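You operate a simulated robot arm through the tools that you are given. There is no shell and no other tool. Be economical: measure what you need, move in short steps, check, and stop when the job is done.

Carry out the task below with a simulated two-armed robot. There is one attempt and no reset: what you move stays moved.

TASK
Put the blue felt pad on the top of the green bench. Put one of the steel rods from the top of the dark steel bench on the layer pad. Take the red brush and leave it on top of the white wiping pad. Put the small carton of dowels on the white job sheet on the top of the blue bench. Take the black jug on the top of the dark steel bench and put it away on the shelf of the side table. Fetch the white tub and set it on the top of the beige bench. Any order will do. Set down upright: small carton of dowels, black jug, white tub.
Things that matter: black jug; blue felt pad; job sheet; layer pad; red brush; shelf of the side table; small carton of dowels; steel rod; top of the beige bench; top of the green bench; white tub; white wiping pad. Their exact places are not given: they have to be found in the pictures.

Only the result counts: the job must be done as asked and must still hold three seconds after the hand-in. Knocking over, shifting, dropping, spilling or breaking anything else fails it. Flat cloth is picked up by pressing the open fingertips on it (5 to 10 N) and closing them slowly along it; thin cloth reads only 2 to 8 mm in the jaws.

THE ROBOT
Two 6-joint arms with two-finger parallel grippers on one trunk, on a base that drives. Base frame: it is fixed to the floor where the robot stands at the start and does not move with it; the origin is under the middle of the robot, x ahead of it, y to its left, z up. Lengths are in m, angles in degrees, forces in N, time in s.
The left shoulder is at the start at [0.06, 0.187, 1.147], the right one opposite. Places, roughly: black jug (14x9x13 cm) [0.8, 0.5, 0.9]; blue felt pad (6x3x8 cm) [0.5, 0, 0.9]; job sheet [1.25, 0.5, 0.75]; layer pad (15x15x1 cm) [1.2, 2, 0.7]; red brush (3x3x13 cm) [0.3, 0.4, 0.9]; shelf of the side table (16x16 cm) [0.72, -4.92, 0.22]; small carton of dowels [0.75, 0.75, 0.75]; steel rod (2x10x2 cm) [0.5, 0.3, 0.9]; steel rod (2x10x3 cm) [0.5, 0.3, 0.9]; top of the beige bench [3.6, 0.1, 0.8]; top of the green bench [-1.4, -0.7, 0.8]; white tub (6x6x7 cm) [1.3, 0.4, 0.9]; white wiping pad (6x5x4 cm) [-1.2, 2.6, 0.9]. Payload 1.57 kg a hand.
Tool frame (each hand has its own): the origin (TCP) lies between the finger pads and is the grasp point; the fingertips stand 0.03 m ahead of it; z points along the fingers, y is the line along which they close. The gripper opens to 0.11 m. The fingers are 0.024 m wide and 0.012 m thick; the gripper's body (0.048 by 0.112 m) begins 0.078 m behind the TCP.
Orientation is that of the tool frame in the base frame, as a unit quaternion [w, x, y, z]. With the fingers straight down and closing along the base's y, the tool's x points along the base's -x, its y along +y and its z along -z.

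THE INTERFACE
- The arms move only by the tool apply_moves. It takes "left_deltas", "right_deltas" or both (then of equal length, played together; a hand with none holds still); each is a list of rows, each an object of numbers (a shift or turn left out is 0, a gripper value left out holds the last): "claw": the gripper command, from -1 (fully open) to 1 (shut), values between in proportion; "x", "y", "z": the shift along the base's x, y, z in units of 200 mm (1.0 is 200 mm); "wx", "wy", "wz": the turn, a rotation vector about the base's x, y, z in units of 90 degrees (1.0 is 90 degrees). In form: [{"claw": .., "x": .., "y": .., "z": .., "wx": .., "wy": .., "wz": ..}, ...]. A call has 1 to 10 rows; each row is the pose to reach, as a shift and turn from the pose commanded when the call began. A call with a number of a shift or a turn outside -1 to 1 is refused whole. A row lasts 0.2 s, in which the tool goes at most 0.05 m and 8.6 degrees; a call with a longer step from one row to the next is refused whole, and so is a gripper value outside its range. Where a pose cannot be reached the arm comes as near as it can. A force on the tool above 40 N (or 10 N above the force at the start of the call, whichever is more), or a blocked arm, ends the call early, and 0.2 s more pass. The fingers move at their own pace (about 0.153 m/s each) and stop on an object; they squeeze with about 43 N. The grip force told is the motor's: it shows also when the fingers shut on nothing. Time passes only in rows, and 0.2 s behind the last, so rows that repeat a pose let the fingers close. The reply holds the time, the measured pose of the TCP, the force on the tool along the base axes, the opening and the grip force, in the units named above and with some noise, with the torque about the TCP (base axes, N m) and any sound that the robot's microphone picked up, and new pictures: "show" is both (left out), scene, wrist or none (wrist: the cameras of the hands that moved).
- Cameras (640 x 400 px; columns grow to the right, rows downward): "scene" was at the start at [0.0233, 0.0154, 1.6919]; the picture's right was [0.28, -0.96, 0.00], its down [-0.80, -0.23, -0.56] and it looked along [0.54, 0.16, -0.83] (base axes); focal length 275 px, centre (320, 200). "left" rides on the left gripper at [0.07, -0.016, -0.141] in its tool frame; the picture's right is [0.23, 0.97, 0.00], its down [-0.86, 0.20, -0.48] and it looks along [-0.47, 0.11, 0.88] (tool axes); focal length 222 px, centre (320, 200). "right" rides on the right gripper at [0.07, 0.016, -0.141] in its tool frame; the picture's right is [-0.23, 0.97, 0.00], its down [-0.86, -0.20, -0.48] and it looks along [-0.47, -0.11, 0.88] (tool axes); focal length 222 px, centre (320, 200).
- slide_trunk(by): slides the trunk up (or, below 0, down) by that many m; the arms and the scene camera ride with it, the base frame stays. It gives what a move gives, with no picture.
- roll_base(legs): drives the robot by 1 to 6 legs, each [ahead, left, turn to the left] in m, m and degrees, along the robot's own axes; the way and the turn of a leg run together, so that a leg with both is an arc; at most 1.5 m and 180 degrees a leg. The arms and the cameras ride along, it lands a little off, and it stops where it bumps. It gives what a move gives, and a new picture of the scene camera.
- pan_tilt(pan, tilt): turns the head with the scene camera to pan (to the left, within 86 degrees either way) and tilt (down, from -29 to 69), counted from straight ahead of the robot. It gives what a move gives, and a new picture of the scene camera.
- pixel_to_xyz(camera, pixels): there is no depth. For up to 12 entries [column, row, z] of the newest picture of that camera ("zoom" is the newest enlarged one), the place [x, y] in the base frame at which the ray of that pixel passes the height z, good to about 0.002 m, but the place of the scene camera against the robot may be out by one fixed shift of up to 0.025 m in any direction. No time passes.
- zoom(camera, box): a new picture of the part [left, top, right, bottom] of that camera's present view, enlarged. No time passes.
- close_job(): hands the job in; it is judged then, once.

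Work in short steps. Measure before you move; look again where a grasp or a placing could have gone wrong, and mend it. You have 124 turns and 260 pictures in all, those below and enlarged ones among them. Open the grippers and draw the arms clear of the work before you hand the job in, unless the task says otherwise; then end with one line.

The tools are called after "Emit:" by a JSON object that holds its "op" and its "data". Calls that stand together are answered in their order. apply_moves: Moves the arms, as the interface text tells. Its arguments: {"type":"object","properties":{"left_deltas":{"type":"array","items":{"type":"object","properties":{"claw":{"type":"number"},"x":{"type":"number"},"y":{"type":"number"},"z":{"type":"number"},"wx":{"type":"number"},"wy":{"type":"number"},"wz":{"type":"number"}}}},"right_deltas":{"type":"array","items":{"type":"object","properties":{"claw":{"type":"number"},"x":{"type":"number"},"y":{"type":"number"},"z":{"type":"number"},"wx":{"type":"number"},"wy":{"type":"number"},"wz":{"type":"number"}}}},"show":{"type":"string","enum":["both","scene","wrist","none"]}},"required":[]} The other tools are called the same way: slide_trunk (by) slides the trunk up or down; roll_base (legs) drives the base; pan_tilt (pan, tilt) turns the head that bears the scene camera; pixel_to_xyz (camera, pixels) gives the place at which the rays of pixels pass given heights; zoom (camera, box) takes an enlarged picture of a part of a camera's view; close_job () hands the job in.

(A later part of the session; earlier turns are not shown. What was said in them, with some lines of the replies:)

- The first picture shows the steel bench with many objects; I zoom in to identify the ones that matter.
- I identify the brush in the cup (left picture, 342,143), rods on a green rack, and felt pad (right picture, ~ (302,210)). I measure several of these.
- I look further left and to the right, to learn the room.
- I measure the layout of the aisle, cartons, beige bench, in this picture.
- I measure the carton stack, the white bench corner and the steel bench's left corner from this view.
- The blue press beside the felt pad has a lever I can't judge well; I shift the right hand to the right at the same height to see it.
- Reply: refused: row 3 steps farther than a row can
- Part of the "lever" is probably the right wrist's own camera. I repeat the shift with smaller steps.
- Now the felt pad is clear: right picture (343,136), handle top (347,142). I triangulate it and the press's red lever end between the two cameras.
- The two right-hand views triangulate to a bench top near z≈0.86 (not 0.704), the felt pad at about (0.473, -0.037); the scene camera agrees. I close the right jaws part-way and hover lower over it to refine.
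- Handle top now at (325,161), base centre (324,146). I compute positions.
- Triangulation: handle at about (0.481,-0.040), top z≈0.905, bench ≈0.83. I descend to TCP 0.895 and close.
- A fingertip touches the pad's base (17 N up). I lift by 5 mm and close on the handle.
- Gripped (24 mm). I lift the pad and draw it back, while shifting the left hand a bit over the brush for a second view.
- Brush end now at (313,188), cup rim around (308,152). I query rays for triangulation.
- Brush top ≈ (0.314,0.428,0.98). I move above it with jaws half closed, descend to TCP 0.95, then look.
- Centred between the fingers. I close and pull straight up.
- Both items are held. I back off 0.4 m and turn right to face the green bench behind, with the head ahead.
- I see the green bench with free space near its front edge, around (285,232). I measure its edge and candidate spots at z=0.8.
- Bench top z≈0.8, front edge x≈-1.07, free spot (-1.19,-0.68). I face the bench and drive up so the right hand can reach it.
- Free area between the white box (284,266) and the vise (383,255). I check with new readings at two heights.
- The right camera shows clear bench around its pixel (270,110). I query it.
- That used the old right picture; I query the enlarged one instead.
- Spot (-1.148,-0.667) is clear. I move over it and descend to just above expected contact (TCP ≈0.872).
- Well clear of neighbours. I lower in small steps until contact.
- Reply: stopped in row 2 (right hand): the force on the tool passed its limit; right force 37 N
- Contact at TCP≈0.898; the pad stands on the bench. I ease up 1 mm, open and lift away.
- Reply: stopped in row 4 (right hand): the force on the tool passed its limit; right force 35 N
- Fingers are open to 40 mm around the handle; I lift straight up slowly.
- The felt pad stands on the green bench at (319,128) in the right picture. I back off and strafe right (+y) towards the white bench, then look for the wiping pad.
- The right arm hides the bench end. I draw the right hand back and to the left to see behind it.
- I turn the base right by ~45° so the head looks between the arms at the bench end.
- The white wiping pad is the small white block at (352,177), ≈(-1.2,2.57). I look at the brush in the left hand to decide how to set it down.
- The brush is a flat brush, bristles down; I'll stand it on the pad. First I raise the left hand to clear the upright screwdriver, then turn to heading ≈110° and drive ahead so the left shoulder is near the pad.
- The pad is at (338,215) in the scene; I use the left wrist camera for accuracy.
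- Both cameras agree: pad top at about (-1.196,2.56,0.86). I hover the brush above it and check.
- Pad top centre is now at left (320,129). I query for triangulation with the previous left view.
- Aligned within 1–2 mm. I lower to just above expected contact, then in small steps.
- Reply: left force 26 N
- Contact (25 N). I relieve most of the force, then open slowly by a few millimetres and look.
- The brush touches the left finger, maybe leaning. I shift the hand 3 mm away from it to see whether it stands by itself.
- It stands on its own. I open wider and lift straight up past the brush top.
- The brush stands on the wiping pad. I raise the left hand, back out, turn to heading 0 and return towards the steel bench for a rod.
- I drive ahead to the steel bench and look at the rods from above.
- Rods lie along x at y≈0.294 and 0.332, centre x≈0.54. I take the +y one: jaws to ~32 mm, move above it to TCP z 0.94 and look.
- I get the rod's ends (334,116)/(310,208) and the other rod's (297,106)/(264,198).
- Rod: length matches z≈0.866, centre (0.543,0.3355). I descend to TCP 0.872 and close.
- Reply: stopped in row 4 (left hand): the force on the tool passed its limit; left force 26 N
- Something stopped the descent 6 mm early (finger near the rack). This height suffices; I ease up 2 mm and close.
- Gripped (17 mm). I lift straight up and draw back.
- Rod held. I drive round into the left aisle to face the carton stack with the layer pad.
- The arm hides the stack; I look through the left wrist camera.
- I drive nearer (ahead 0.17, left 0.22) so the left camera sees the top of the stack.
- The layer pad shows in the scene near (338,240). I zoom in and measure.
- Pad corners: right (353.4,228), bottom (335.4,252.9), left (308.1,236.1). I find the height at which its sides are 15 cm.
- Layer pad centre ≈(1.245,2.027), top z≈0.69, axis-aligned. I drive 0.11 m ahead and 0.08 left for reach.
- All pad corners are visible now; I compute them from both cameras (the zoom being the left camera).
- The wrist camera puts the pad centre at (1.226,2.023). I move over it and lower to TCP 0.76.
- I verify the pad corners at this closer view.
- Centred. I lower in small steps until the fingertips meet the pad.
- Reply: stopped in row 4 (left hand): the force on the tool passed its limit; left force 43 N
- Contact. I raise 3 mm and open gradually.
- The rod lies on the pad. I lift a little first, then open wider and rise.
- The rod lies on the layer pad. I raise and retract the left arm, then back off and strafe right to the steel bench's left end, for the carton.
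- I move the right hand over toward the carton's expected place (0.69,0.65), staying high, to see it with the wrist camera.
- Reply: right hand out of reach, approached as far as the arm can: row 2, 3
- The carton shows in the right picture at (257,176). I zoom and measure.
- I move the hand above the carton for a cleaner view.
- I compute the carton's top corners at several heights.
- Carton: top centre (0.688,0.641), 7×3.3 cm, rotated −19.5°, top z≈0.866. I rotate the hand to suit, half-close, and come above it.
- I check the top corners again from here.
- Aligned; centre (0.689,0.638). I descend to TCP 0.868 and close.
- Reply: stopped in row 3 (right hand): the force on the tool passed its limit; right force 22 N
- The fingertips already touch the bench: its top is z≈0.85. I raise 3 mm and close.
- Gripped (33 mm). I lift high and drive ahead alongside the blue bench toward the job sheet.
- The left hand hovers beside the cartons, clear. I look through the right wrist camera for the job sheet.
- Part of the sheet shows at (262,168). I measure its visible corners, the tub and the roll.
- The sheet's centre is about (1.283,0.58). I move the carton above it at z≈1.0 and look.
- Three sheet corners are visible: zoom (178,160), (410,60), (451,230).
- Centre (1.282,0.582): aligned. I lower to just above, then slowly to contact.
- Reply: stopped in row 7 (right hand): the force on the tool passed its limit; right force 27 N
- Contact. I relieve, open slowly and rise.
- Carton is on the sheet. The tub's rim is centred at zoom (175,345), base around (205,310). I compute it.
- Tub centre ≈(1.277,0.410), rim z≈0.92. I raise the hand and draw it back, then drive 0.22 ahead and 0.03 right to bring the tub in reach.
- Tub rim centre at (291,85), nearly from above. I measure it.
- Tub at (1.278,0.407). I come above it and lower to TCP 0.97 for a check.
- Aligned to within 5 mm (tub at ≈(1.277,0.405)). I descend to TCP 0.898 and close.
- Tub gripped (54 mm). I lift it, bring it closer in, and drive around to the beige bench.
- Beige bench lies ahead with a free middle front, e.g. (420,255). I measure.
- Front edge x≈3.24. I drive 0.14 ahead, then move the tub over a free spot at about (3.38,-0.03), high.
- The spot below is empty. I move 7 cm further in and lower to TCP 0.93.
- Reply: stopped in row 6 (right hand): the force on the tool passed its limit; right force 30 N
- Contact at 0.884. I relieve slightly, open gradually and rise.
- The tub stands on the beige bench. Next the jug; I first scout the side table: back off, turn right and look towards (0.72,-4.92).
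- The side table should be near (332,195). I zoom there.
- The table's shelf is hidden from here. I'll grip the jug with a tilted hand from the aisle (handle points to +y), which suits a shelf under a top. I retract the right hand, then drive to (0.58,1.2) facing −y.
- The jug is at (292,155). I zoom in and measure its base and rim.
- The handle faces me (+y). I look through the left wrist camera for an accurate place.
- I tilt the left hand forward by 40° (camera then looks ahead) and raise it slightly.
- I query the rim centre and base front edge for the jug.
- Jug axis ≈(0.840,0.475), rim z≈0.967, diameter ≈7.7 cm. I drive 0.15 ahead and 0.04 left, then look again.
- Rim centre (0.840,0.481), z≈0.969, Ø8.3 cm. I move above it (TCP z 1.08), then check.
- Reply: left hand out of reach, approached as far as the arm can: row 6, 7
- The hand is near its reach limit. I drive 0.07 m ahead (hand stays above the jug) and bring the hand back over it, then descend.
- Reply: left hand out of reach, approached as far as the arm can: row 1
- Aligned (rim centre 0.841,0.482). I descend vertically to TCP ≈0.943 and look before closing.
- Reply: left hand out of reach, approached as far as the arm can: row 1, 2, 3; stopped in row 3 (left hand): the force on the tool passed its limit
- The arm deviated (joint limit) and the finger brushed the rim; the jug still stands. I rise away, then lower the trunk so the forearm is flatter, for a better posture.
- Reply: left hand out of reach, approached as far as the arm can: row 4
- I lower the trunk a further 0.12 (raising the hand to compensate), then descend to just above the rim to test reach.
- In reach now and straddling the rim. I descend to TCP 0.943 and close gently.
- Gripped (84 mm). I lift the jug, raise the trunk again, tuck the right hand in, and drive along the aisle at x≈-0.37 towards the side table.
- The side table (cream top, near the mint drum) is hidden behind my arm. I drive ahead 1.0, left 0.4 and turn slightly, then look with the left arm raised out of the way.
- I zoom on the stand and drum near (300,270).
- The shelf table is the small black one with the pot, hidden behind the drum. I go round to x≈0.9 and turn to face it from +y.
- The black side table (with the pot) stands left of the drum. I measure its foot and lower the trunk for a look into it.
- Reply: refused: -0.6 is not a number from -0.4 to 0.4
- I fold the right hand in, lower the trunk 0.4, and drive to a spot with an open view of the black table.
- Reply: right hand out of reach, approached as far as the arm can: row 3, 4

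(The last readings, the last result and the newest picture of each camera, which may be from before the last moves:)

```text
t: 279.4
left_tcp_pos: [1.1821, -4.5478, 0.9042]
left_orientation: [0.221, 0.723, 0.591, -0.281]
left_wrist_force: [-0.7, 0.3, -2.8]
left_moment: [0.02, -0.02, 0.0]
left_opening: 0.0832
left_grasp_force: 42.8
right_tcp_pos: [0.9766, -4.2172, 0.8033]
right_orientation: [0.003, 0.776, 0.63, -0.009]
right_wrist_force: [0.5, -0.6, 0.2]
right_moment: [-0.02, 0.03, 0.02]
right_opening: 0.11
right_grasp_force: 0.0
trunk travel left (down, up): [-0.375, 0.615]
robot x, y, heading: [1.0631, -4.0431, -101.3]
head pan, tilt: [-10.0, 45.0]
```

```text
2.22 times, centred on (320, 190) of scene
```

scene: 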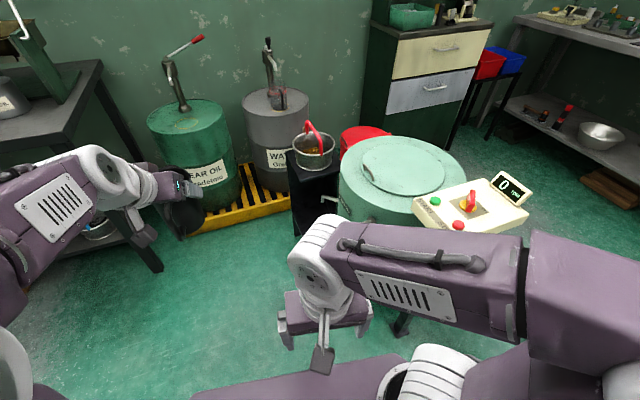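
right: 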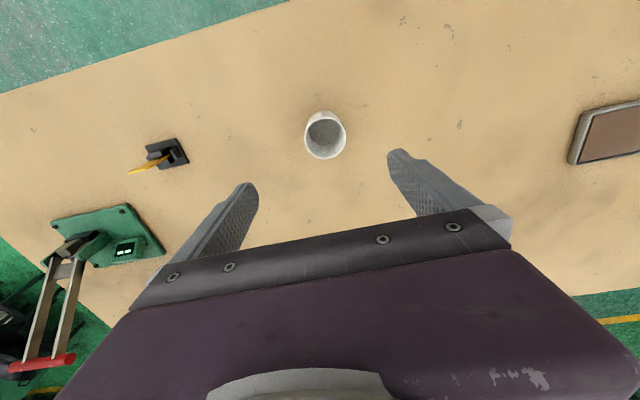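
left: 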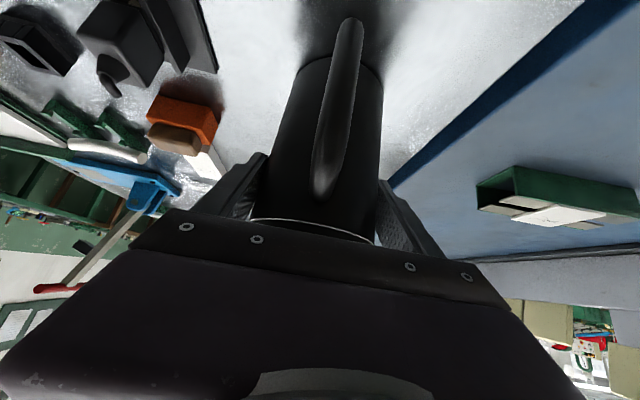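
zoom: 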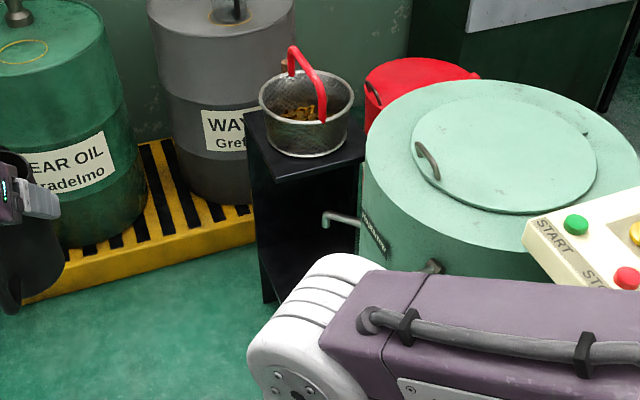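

The table's open front faces +y, partly beside the drum. I swing the robot right a bit, move the right hand up and aside, lower the trunk and look into the shelf.

Emit:
{"op": "apply_moves", "data": {"right_deltas": [{"z": 0.2}, {"z": 0.4}, {"z": 0.6, "y": 0.1}, {"z": 0.8, "y": 0.2}, {"z": 1.0, "y": 0.3}], "show": "none"}}

Emit:
{"op": "slide_trunk", "data": {"by": -0.25}}

Emit:
{"op": "roll_base", "data": {"legs": [[0, 0.12, -18]]}}

Emit:
{"op": "pan_tilt", "data": {"pan": 5, "tilt": 45}}

Emit:
{"op": "zoom", "data": {"camera": "scene", "box": [220, 80, 440, 300]}}

```text
t: 280.6
left_tcp_pos: [1.1824, -4.5484, 0.9038]
left_orientation: [0.222, 0.723, 0.59, -0.282]
left_wrist_force: [0.8, 0.0, -1.9]
left_moment: [0.01, -0.01, -0.02]
left_opening: 0.0833
left_grasp_force: 43.0
right_tcp_pos: [0.9933, -4.1701, 1.0164]
right_orientation: [0.003, 0.777, 0.629, -0.01]
right_wrist_force: [-0.6, 0.3, -0.3]
right_moment: [0.01, 0.03, 0.02]
right_opening: 0.1099
right_grasp_force: 0.1
right hand out of reach, approached as far as the arm can: row 1, 2, 3, 4, 5
trunk travel left (down, up): [-0.375, 0.615]
robot x, y, heading: [1.0659, -4.0433, -101.5]
head pan, tilt: [-10.0, 45.0]
```

```text
t: 283.2
left_tcp_pos: [1.1825, -4.5483, 0.654]
left_orientation: [0.222, 0.723, 0.59, -0.282]
left_wrist_force: [-0.4, -0.6, -2.9]
left_moment: [-0.05, -0.02, -0.03]
left_opening: 0.0832
left_grasp_force: 42.9
right_tcp_pos: [0.9926, -4.1702, 0.7651]
right_orientation: [0.002, 0.776, 0.63, -0.009]
right_wrist_force: [-0.2, 0.2, -0.2]
right_moment: [0.03, -0.01, 0.02]
right_opening: 0.1098
right_grasp_force: 0.0
trunk travel left (down, up): [-0.125, 0.865]
robot x, y, heading: [1.0654, -4.0398, -101.5]
head pan, tilt: [-10.0, 45.0]
```

```text
t: 284.6
left_tcp_pos: [1.1331, -4.6014, 0.6543]
left_orientation: [0.174, 0.806, 0.47, -0.314]
left_wrist_force: [0.2, -0.7, -3.7]
left_moment: [-0.01, -0.01, -0.02]
left_opening: 0.0828
left_grasp_force: 43.3
right_tcp_pos: [1.0698, -4.1844, 0.7648]
right_orientation: [0.0, 0.866, 0.5, -0.01]
right_wrist_force: [-1.3, -0.3, 0.0]
right_moment: [0.02, -0.02, -0.03]
right_opening: 0.1101
right_grasp_force: 0.1
trunk travel left (down, up): [-0.125, 0.865]
robot x, y, heading: [1.1794, -4.0883, -119.6]
head pan, tilt: [-10.0, 45.0]
```

scene: 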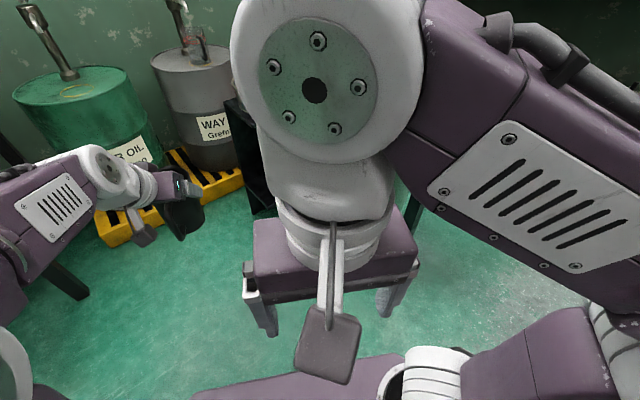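

```text
t: 285.4
left_tcp_pos: [1.1322, -4.6024, 0.6536]
left_orientation: [0.176, 0.806, 0.47, -0.313]
left_wrist_force: [0.2, 0.2, -2.7]
left_moment: [-0.03, 0.0, -0.02]
left_opening: 0.0829
left_grasp_force: 43.3
right_tcp_pos: [1.0711, -4.1842, 0.7652]
right_orientation: [0.001, 0.866, 0.5, -0.009]
right_wrist_force: [-1.4, 0.1, -0.3]
right_moment: [0.0, -0.03, 0.02]
right_opening: 0.1099
right_grasp_force: 0.0
trunk travel left (down, up): [-0.125, 0.865]
robot x, y, heading: [1.1765, -4.0854, -119.4]
head pan, tilt: [5.0, 45.0]
```

scene: 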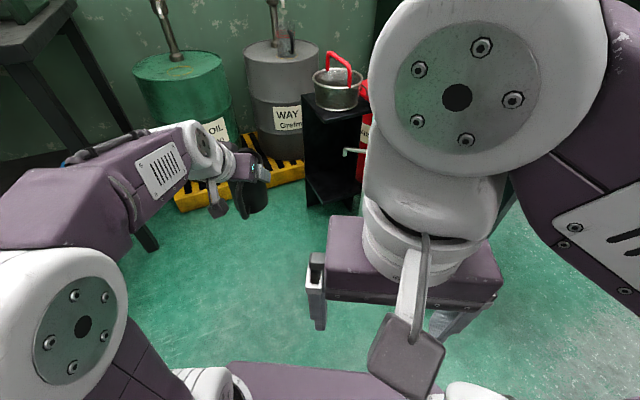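

```text
1.82 times, centred on (330, 190) of scene
```

zoom: 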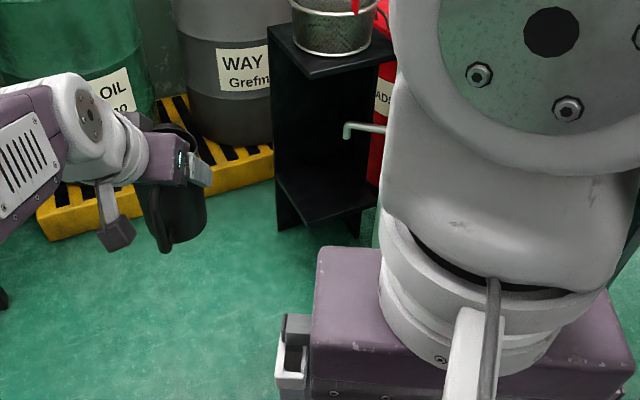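

Now the shelf is visible: front edge from zoom (308,228) to (377,206), left panel and the drum's spigot tip at (346,130). I measure.

Emit:
{"op": "pixel_to_xyz", "data": {"camera": "zoom", "pixels": [[306, 225, 0.22], [376, 206, 0.22], [278, 182, 0.22], [352, 165, 0.22], [309, 78, 0.5], [309, 78, 0.55], [309, 78, 0.6], [270, 25, 0.55], [346, 130, 0.35], [346, 130, 0.45], [280, 230, 0.0], [308, 228, 0.0]]}}

```text
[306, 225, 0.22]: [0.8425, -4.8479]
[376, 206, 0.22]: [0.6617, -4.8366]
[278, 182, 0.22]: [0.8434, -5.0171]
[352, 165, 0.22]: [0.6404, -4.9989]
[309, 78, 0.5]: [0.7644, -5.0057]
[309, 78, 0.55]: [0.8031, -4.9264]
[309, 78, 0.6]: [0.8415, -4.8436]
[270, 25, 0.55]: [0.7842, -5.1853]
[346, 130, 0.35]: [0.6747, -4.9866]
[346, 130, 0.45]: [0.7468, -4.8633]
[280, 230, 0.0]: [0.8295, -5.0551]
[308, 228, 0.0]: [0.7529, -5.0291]
```

Geometry: shelf z≈0.22 spans x≈0.67–0.84, y≈-4.84…-5.0, table top z≈0.6, spigot tip ≈(0.72,-4.87,0.41). I drive 0.2 ahead, yaw the hand 14°, and bring the jug down in front of the opening.

Emit:
{"op": "roll_base", "data": {"legs": [[0.2, -0.02, 0]]}}

Emit:
{"op": "apply_moves", "data": {"left_deltas": [{"x": -0.1, "y": 0.13, "wz": 0.04}, {"x": -0.2, "y": 0.26, "wz": 0.08}, {"x": -0.3, "y": 0.39, "wz": 0.12}, {"x": -0.4, "y": 0.5, "wz": 0.16}, {"x": -0.45, "y": 0.5, "z": -0.2, "wz": 0.16}, {"x": -0.45, "y": 0.5, "z": -0.4, "wz": 0.16}, {"x": -0.45, "y": 0.5, "z": -0.6, "wz": 0.16}, {"x": -0.45, "y": 0.5, "z": -0.8, "wz": 0.16}, {"x": -0.45, "y": 0.5, "z": -1.0, "wz": 0.16}]}}

Emit:
{"op": "zoom", "data": {"camera": "scene", "box": [200, 60, 420, 280]}}

```text
t: 287.0
left_tcp_pos: [1.0169, -4.7665, 0.6546]
left_orientation: [0.174, 0.807, 0.469, -0.314]
left_wrist_force: [-0.1, 0.4, -2.5]
left_moment: [-0.04, 0.03, 0.03]
left_opening: 0.0832
left_grasp_force: 43.3
right_tcp_pos: [0.9545, -4.3482, 0.7649]
right_orientation: [0.0, 0.867, 0.499, -0.01]
right_wrist_force: [0.2, 0.0, -0.9]
right_moment: [-0.02, -0.03, -0.01]
right_opening: 0.11
right_grasp_force: 0.1
trunk travel left (down, up): [-0.125, 0.865]
robot x, y, heading: [1.0601, -4.248, -119.3]
head pan, tilt: [5.0, 45.0]
```

scene: 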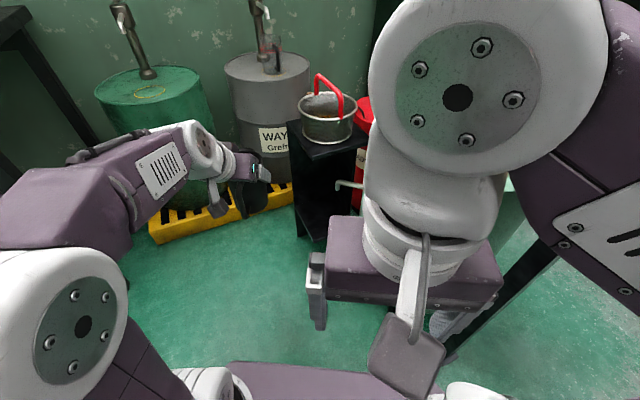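

```text
t: 289.0
left_tcp_pos: [0.9261, -4.6654, 0.4524]
left_orientation: [0.211, 0.743, 0.566, -0.288]
left_wrist_force: [-0.2, -0.6, -2.1]
left_moment: [-0.04, -0.04, 0.03]
left_opening: 0.0829
left_grasp_force: 42.7
right_tcp_pos: [0.9539, -4.3477, 0.7653]
right_orientation: [0.001, 0.867, 0.499, -0.01]
right_wrist_force: [-0.3, 0.4, 0.0]
right_moment: [-0.02, 0.04, -0.01]
right_opening: 0.1101
right_grasp_force: 0.1
trunk travel left (down, up): [-0.125, 0.865]
robot x, y, heading: [1.0615, -4.2508, -119.3]
head pan, tilt: [5.0, 45.0]
```

scene: 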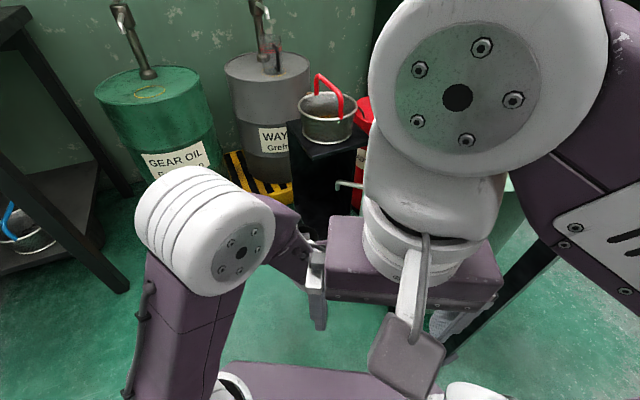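
left: 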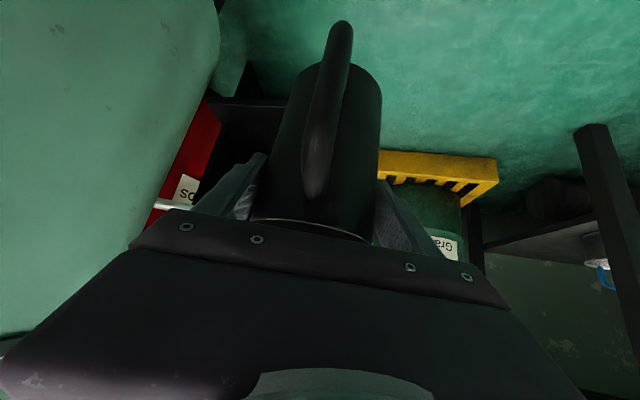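

```text
1.82 times, centred on (310, 170) of scene
```

zoom: 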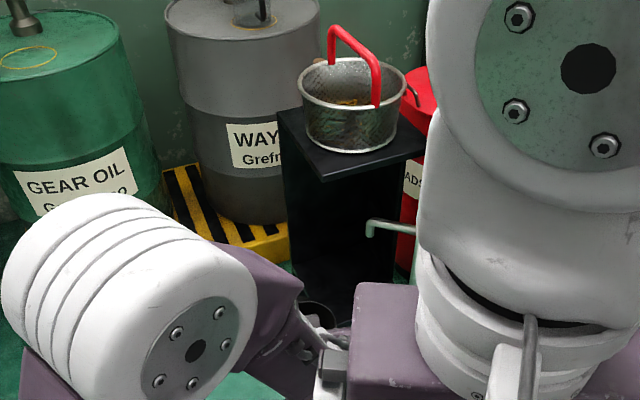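

I raise the right hand out of the way and measure the shelf front edge seen in the left camera at (210,97)–(288,107).

Emit:
{"op": "pixel_to_xyz", "data": {"camera": "left", "pixels": [[210, 97, 0.22], [288, 107, 0.22], [240, 97, 0.22], [208, 100, 0.2], [222, 60, 0.0]]}}

Emit:
{"op": "apply_moves", "data": {"right_deltas": [{"z": 0.2}, {"z": 0.4, "x": -0.1, "y": 0.05}, {"z": 0.6, "x": -0.2, "y": 0.1}, {"z": 0.8, "x": -0.3, "y": 0.15}, {"z": 0.9, "x": -0.4, "y": 0.2}, {"z": 0.9, "x": -0.5, "y": 0.3}], "show": "scene"}}

Emit:
{"op": "zoom", "data": {"camera": "left", "box": [140, 40, 400, 240]}}

Emit:
{"op": "zoom", "data": {"camera": "scene", "box": [220, 60, 440, 280]}}

```text
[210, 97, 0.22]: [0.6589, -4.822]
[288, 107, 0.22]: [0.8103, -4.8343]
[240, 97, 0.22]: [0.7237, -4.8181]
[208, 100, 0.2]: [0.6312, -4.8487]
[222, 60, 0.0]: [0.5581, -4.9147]
```

```text
t: 290.4
left_tcp_pos: [0.9265, -4.6654, 0.4539]
left_orientation: [0.213, 0.741, 0.567, -0.288]
left_wrist_force: [-0.2, -0.1, -2.7]
left_moment: [-0.02, 0.02, -0.01]
left_opening: 0.0831
left_grasp_force: 43.3
right_tcp_pos: [0.878, -4.3673, 0.7746]
right_orientation: [0.001, 0.865, 0.501, -0.009]
right_wrist_force: [-0.4, 0.4, 0.9]
right_moment: [0.02, -0.01, 0.0]
right_opening: 0.1097
right_grasp_force: 0.2
right hand out of reach, approached as far as the arm can: row 1, 2, 3, 4, 5, 6
trunk travel left (down, up): [-0.125, 0.865]
robot x, y, heading: [1.0639, -4.2483, -119.1]
head pan, tilt: [5.0, 45.0]
```

scene: 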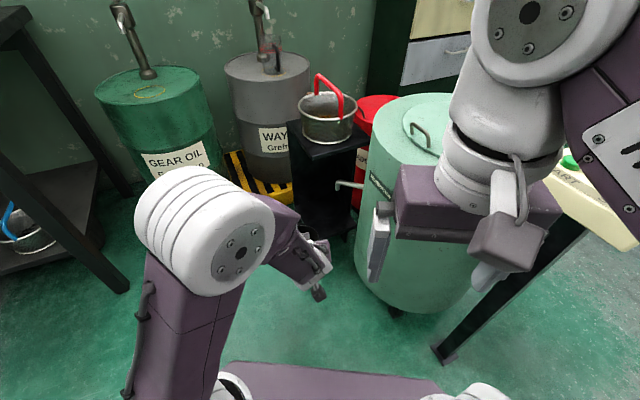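

```text
2.00 times, centred on (270, 140) of left
```

zoom: 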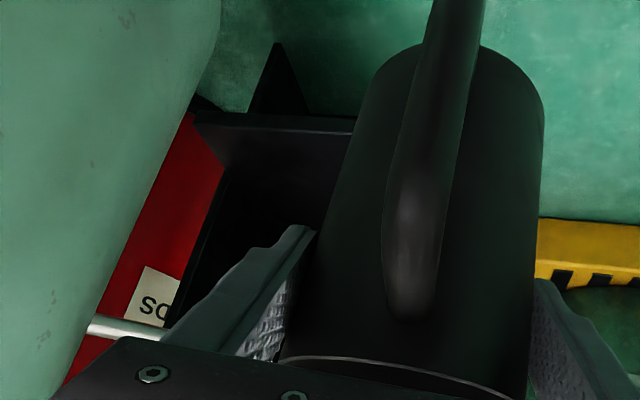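

```text
1.82 times, centred on (330, 170) of scene
```

zoom: 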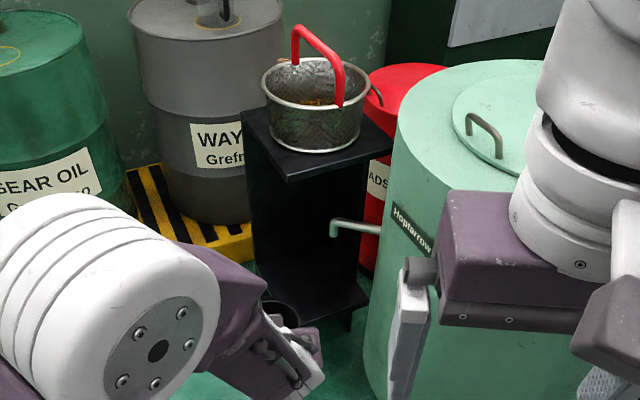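

Wrist camera: shelf front edge y≈-4.825, x≈0.66…0.84. I lower the jug and move it to a pre-insert pose (0.80,-4.74,0.345).

Emit:
{"op": "apply_moves", "data": {"left_deltas": [{"z": -0.2}, {"z": -0.4}, {"z": -0.545}, {"z": -0.545, "x": -0.2, "y": -0.1}, {"z": -0.545, "x": -0.4, "y": -0.2}, {"z": -0.545, "x": -0.55, "y": -0.32}, {"z": -0.545, "x": -0.63, "y": -0.37}, {"z": -0.545, "x": -0.63, "y": -0.37}]}}

Emit:
{"op": "zoom", "data": {"camera": "left", "box": [140, 0, 500, 240]}}

Emit:
{"op": "zoom", "data": {"camera": "scene", "box": [240, 100, 400, 280]}}

```text
t: 292.2
left_tcp_pos: [0.8016, -4.7395, 0.345]
left_orientation: [0.211, 0.742, 0.568, -0.288]
left_wrist_force: [-0.3, -0.4, -2.7]
left_moment: [-0.02, 0.0, 0.0]
left_opening: 0.0829
left_grasp_force: 43.2
left hand out of reach, approached as far as the arm can: row 2, 3
right_tcp_pos: [0.8788, -4.3678, 0.7757]
right_orientation: [0.001, 0.866, 0.5, -0.01]
right_wrist_force: [-0.5, 0.9, -0.2]
right_moment: [0.03, 0.01, -0.03]
right_opening: 0.1101
right_grasp_force: 0.1
trunk travel left (down, up): [-0.125, 0.865]
robot x, y, heading: [1.0623, -4.2513, -119.2]
head pan, tilt: [5.0, 45.0]
```

scene: 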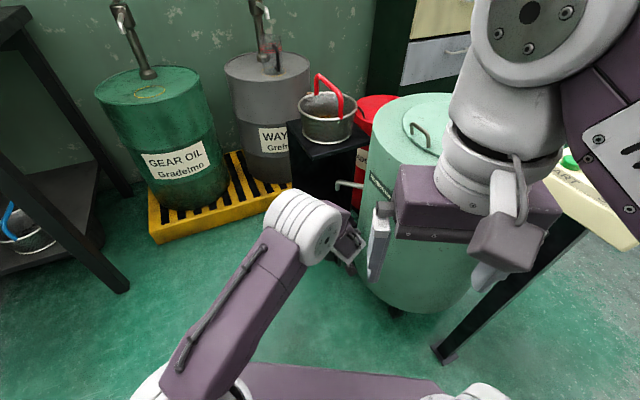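
left: 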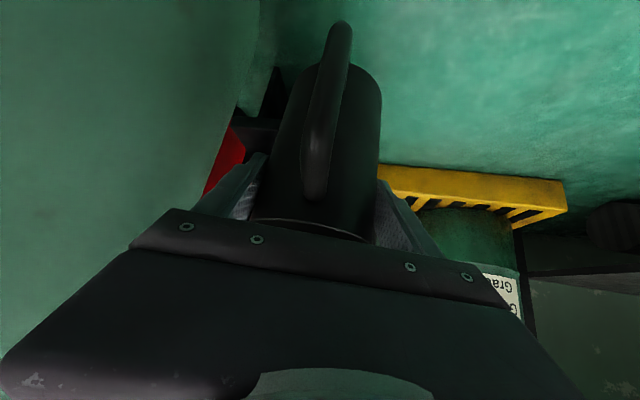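

```text
1.67 times, centred on (320, 120) of left
```

zoom: 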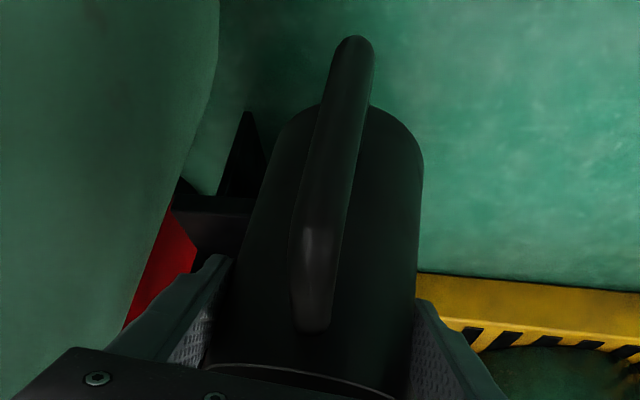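

```text
2.22 times, centred on (320, 190) of scene
```

zoom: 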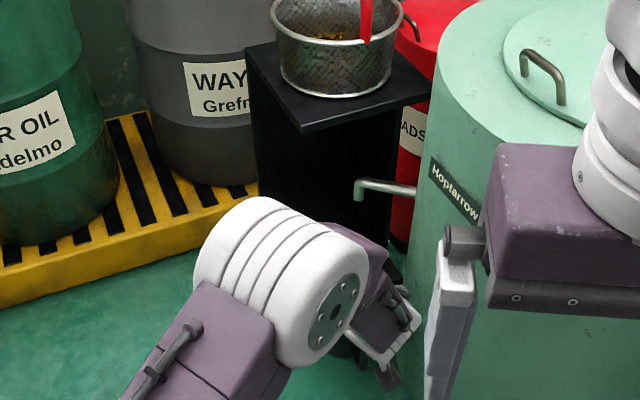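

All clear so far. I insert the jug along a slightly curved path to (0.766,-4.885), watching forces.

Emit:
{"op": "apply_moves", "data": {"left_deltas": [{"x": -0.07, "y": -0.12}, {"x": -0.13, "y": -0.24}, {"x": -0.15, "y": -0.38}, {"x": -0.165, "y": -0.52}, {"x": -0.175, "y": -0.64}, {"x": -0.18, "y": -0.73}, {"x": -0.18, "y": -0.73}]}}

Emit:
{"op": "zoom", "data": {"camera": "scene", "box": [240, 100, 400, 280]}}

Emit:
{"op": "zoom", "data": {"camera": "left", "box": [140, 0, 500, 240]}}

```text
t: 293.8
left_tcp_pos: [0.7637, -4.8857, 0.345]
left_orientation: [0.212, 0.742, 0.567, -0.29]
left_wrist_force: [-0.1, 0.0, -2.7]
left_moment: [-0.02, 0.02, -0.02]
left_opening: 0.0829
left_grasp_force: 43.1
right_tcp_pos: [0.8787, -4.3683, 0.7752]
right_orientation: [0.0, 0.866, 0.499, -0.01]
right_wrist_force: [0.2, 0.8, 0.5]
right_moment: [-0.01, 0.0, -0.02]
right_opening: 0.11
right_grasp_force: 0.0
trunk travel left (down, up): [-0.125, 0.865]
robot x, y, heading: [1.0596, -4.2506, -119.5]
head pan, tilt: [5.0, 45.0]
```

scene: 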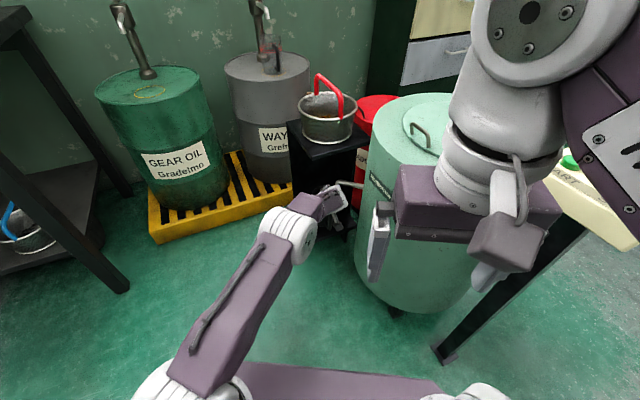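
left: 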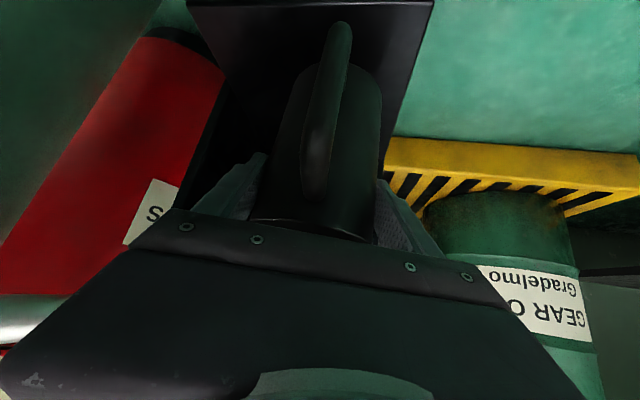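

```text
2.22 times, centred on (320, 190) of scene
```

zoom: 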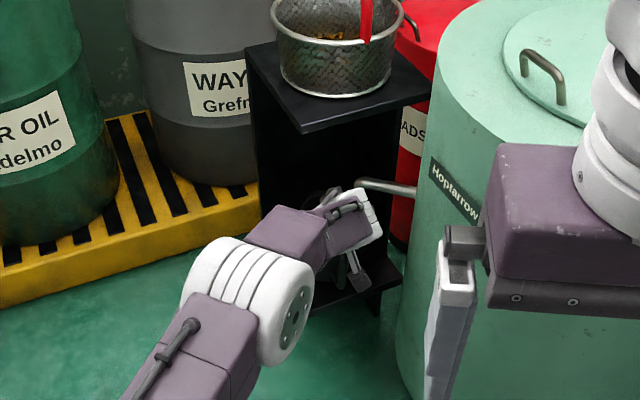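

```text
1.67 times, centred on (320, 120) of left
```

zoom: 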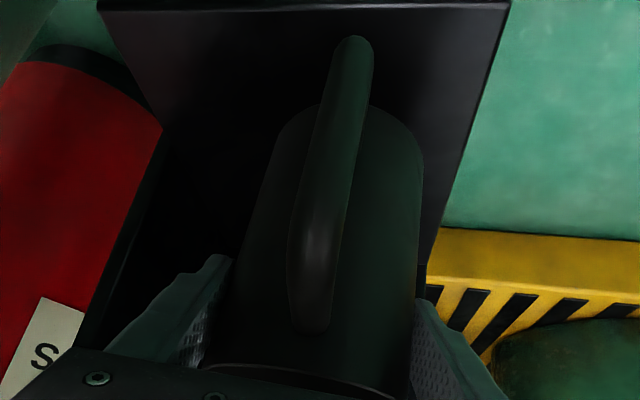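

The jug is inside, above the shelf plate, with margin at the front. I lower it in small steps to contact.

Emit:
{"op": "pixel_to_xyz", "data": {"camera": "left", "pixels": [[187, 3, 0.22], [433, 2, 0.22], [388, 140, 0.22]]}}

Emit:
{"op": "apply_moves", "data": {"left_deltas": [{"z": -0.05}, {"z": -0.09}, {"z": -0.12}, {"z": -0.14}, {"z": -0.16}, {"z": -0.18}, {"z": -0.2}], "show": "wrist"}}

```text
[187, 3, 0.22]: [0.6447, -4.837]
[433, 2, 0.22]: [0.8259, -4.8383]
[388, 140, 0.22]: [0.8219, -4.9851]
```

```text
t: 295.4
left_tcp_pos: [0.765, -4.8876, 0.3131]
left_orientation: [0.213, 0.74, 0.566, -0.294]
left_wrist_force: [6.5, -2.0, 28.4]
left_moment: [-0.29, 0.43, -0.19]
left_opening: 0.083
left_grasp_force: 42.6
right_tcp_pos: [0.8806, -4.3657, 0.7749]
right_orientation: [0.002, 0.866, 0.5, -0.012]
right_wrist_force: [-0.4, -0.3, -0.1]
right_moment: [0.0, 0.0, 0.01]
right_opening: 0.1103
right_grasp_force: 0.1
trunk travel left (down, up): [-0.125, 0.865]
robot x, y, heading: [1.0607, -4.249, -119.6]
head pan, tilt: [5.0, 45.0]
```

left: 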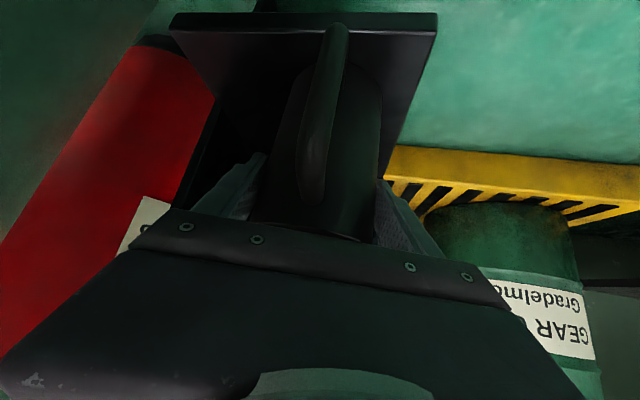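

Contact. I ease off, open slowly to ~97 mm, then look.

Emit:
{"op": "apply_moves", "data": {"left_deltas": [{"z": 0.02}, {"z": 0.032}, {"z": 0.032, "claw": -0.53}, {"z": 0.032, "claw": -0.6}, {"z": 0.032, "claw": -0.68}, {"z": 0.032, "claw": -0.76}, {"z": 0.032, "claw": -0.76}], "show": "wrist"}}

Emit:
{"op": "zoom", "data": {"camera": "scene", "box": [250, 120, 390, 270]}}

```text
t: 297.0
left_tcp_pos: [0.7652, -4.8858, 0.312]
left_orientation: [0.212, 0.742, 0.567, -0.289]
left_wrist_force: [-0.4, 0.7, 0.4]
left_moment: [0.0, -0.02, 0.0]
left_opening: 0.0968
left_grasp_force: 0.1
right_tcp_pos: [0.8783, -4.3682, 0.7756]
right_orientation: [0.002, 0.866, 0.499, -0.011]
right_wrist_force: [-0.2, 0.4, 0.0]
right_moment: [-0.03, -0.02, 0.02]
right_opening: 0.1099
right_grasp_force: 0.0
trunk travel left (down, up): [-0.125, 0.865]
robot x, y, heading: [1.0615, -4.2504, -119.5]
head pan, tilt: [5.0, 45.0]
```

left: 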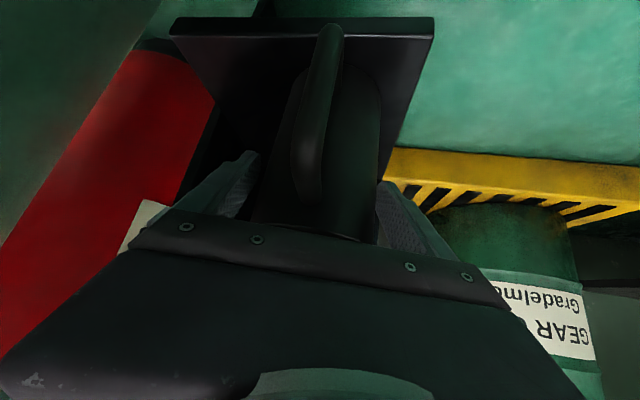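

```text
2.67 times, centred on (320, 195) of scene
```

zoom: 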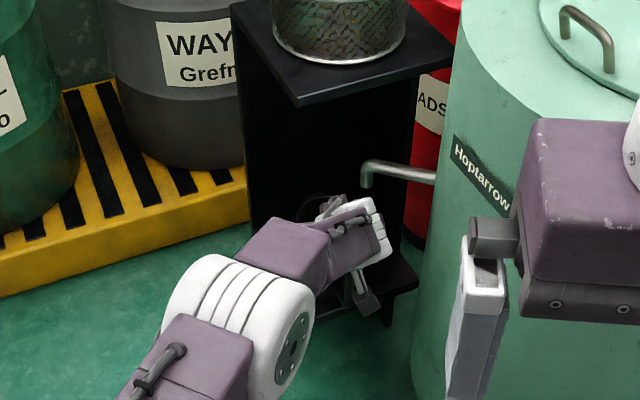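

Released. I withdraw along the finger axis (up and back), then out.

Emit:
{"op": "apply_moves", "data": {"left_deltas": [{"x": 0.017, "y": 0.062, "z": 0.077}, {"x": 0.042, "y": 0.155, "z": 0.19}, {"x": 0.067, "y": 0.25, "z": 0.305}, {"x": 0.1, "y": 0.37, "z": 0.46}, {"x": 0.15, "y": 0.5, "z": 0.56}, {"x": 0.22, "y": 0.68, "z": 0.6}, {"x": 0.3, "y": 0.85, "z": 0.65}, {"x": 0.4, "y": 0.98, "z": 0.7}]}}

Emit:
{"op": "zoom", "data": {"camera": "left", "box": [140, 0, 500, 240]}}

Emit:
{"op": "zoom", "data": {"camera": "scene", "box": [250, 80, 390, 270]}}

```text
t: 298.8
left_tcp_pos: [0.8464, -4.6893, 0.4518]
left_orientation: [0.212, 0.741, 0.568, -0.289]
left_wrist_force: [0.2, 0.3, -0.4]
left_moment: [0.02, -0.01, 0.03]
left_opening: 0.0969
left_grasp_force: 0.0
right_tcp_pos: [0.8795, -4.367, 0.7754]
right_orientation: [0.001, 0.866, 0.499, -0.01]
right_wrist_force: [0.4, -0.1, 0.3]
right_moment: [-0.05, -0.01, 0.02]
right_opening: 0.1101
right_grasp_force: 0.0
trunk travel left (down, up): [-0.125, 0.865]
robot x, y, heading: [1.0616, -4.2489, -119.3]
head pan, tilt: [5.0, 45.0]
```

scene: 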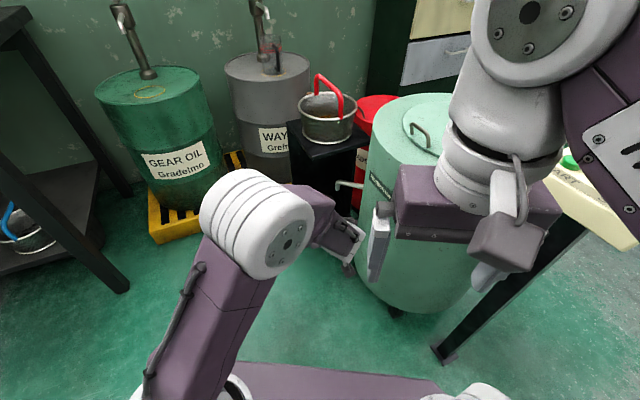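
left: 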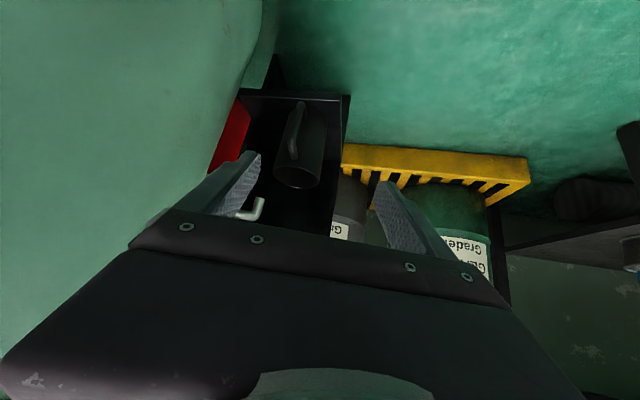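

```text
1.67 times, centred on (320, 120) of left
```

zoom: 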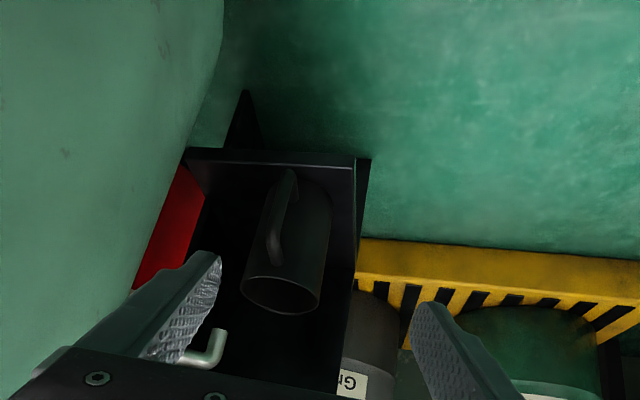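

```text
2.11 times, centred on (320, 175) of scene
```

zoom: 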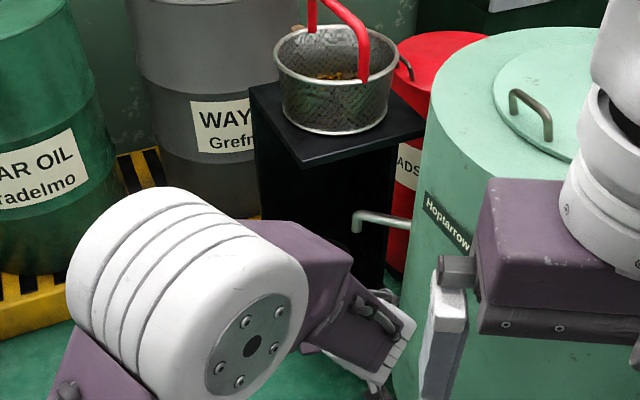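

The jug stands upright on the shelf, nothing else disturbed. I back the robot away to clear the arms.

Emit:
{"op": "roll_base", "data": {"legs": [[-0.35, 0, 0]]}}

```text
t: 301.1
left_tcp_pos: [1.0176, -4.3863, 0.4521]
left_orientation: [0.213, 0.741, 0.568, -0.288]
left_wrist_force: [-0.1, 0.6, -0.2]
left_moment: [-0.03, -0.02, -0.03]
left_opening: 0.0967
left_grasp_force: 0.1
right_tcp_pos: [1.0502, -4.0636, 0.7754]
right_orientation: [0.0, 0.866, 0.499, -0.01]
right_wrist_force: [0.7, 0.8, -0.8]
right_moment: [0.04, -0.03, -0.01]
right_opening: 0.11
right_grasp_force: 0.1
trunk travel left (down, up): [-0.125, 0.865]
robot x, y, heading: [1.2343, -3.9443, -119.3]
head pan, tilt: [5.0, 45.0]
5 turns are left
```

scene: 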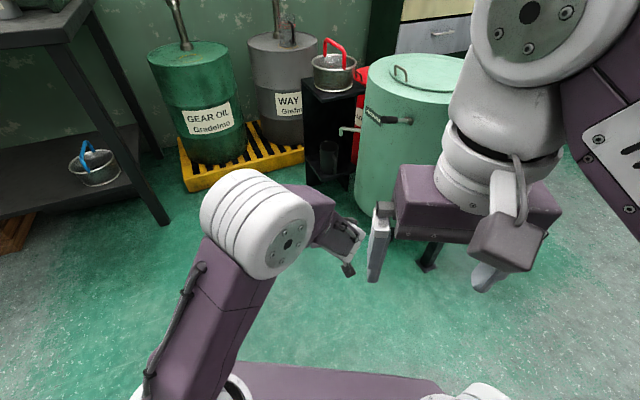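

The jug is visible on the shelf, both grippers are open and clear; all six jobs are done, so I hand in.

Emit:
{"op": "close_job", "data": {}}

```text
The job is handed in.
```

All six items are in place and the job is handed in. The carton, jug and tub were set down upright. The red brush stands on its bristles on the white wiping pad. I saw nothing else moved or knocked over.
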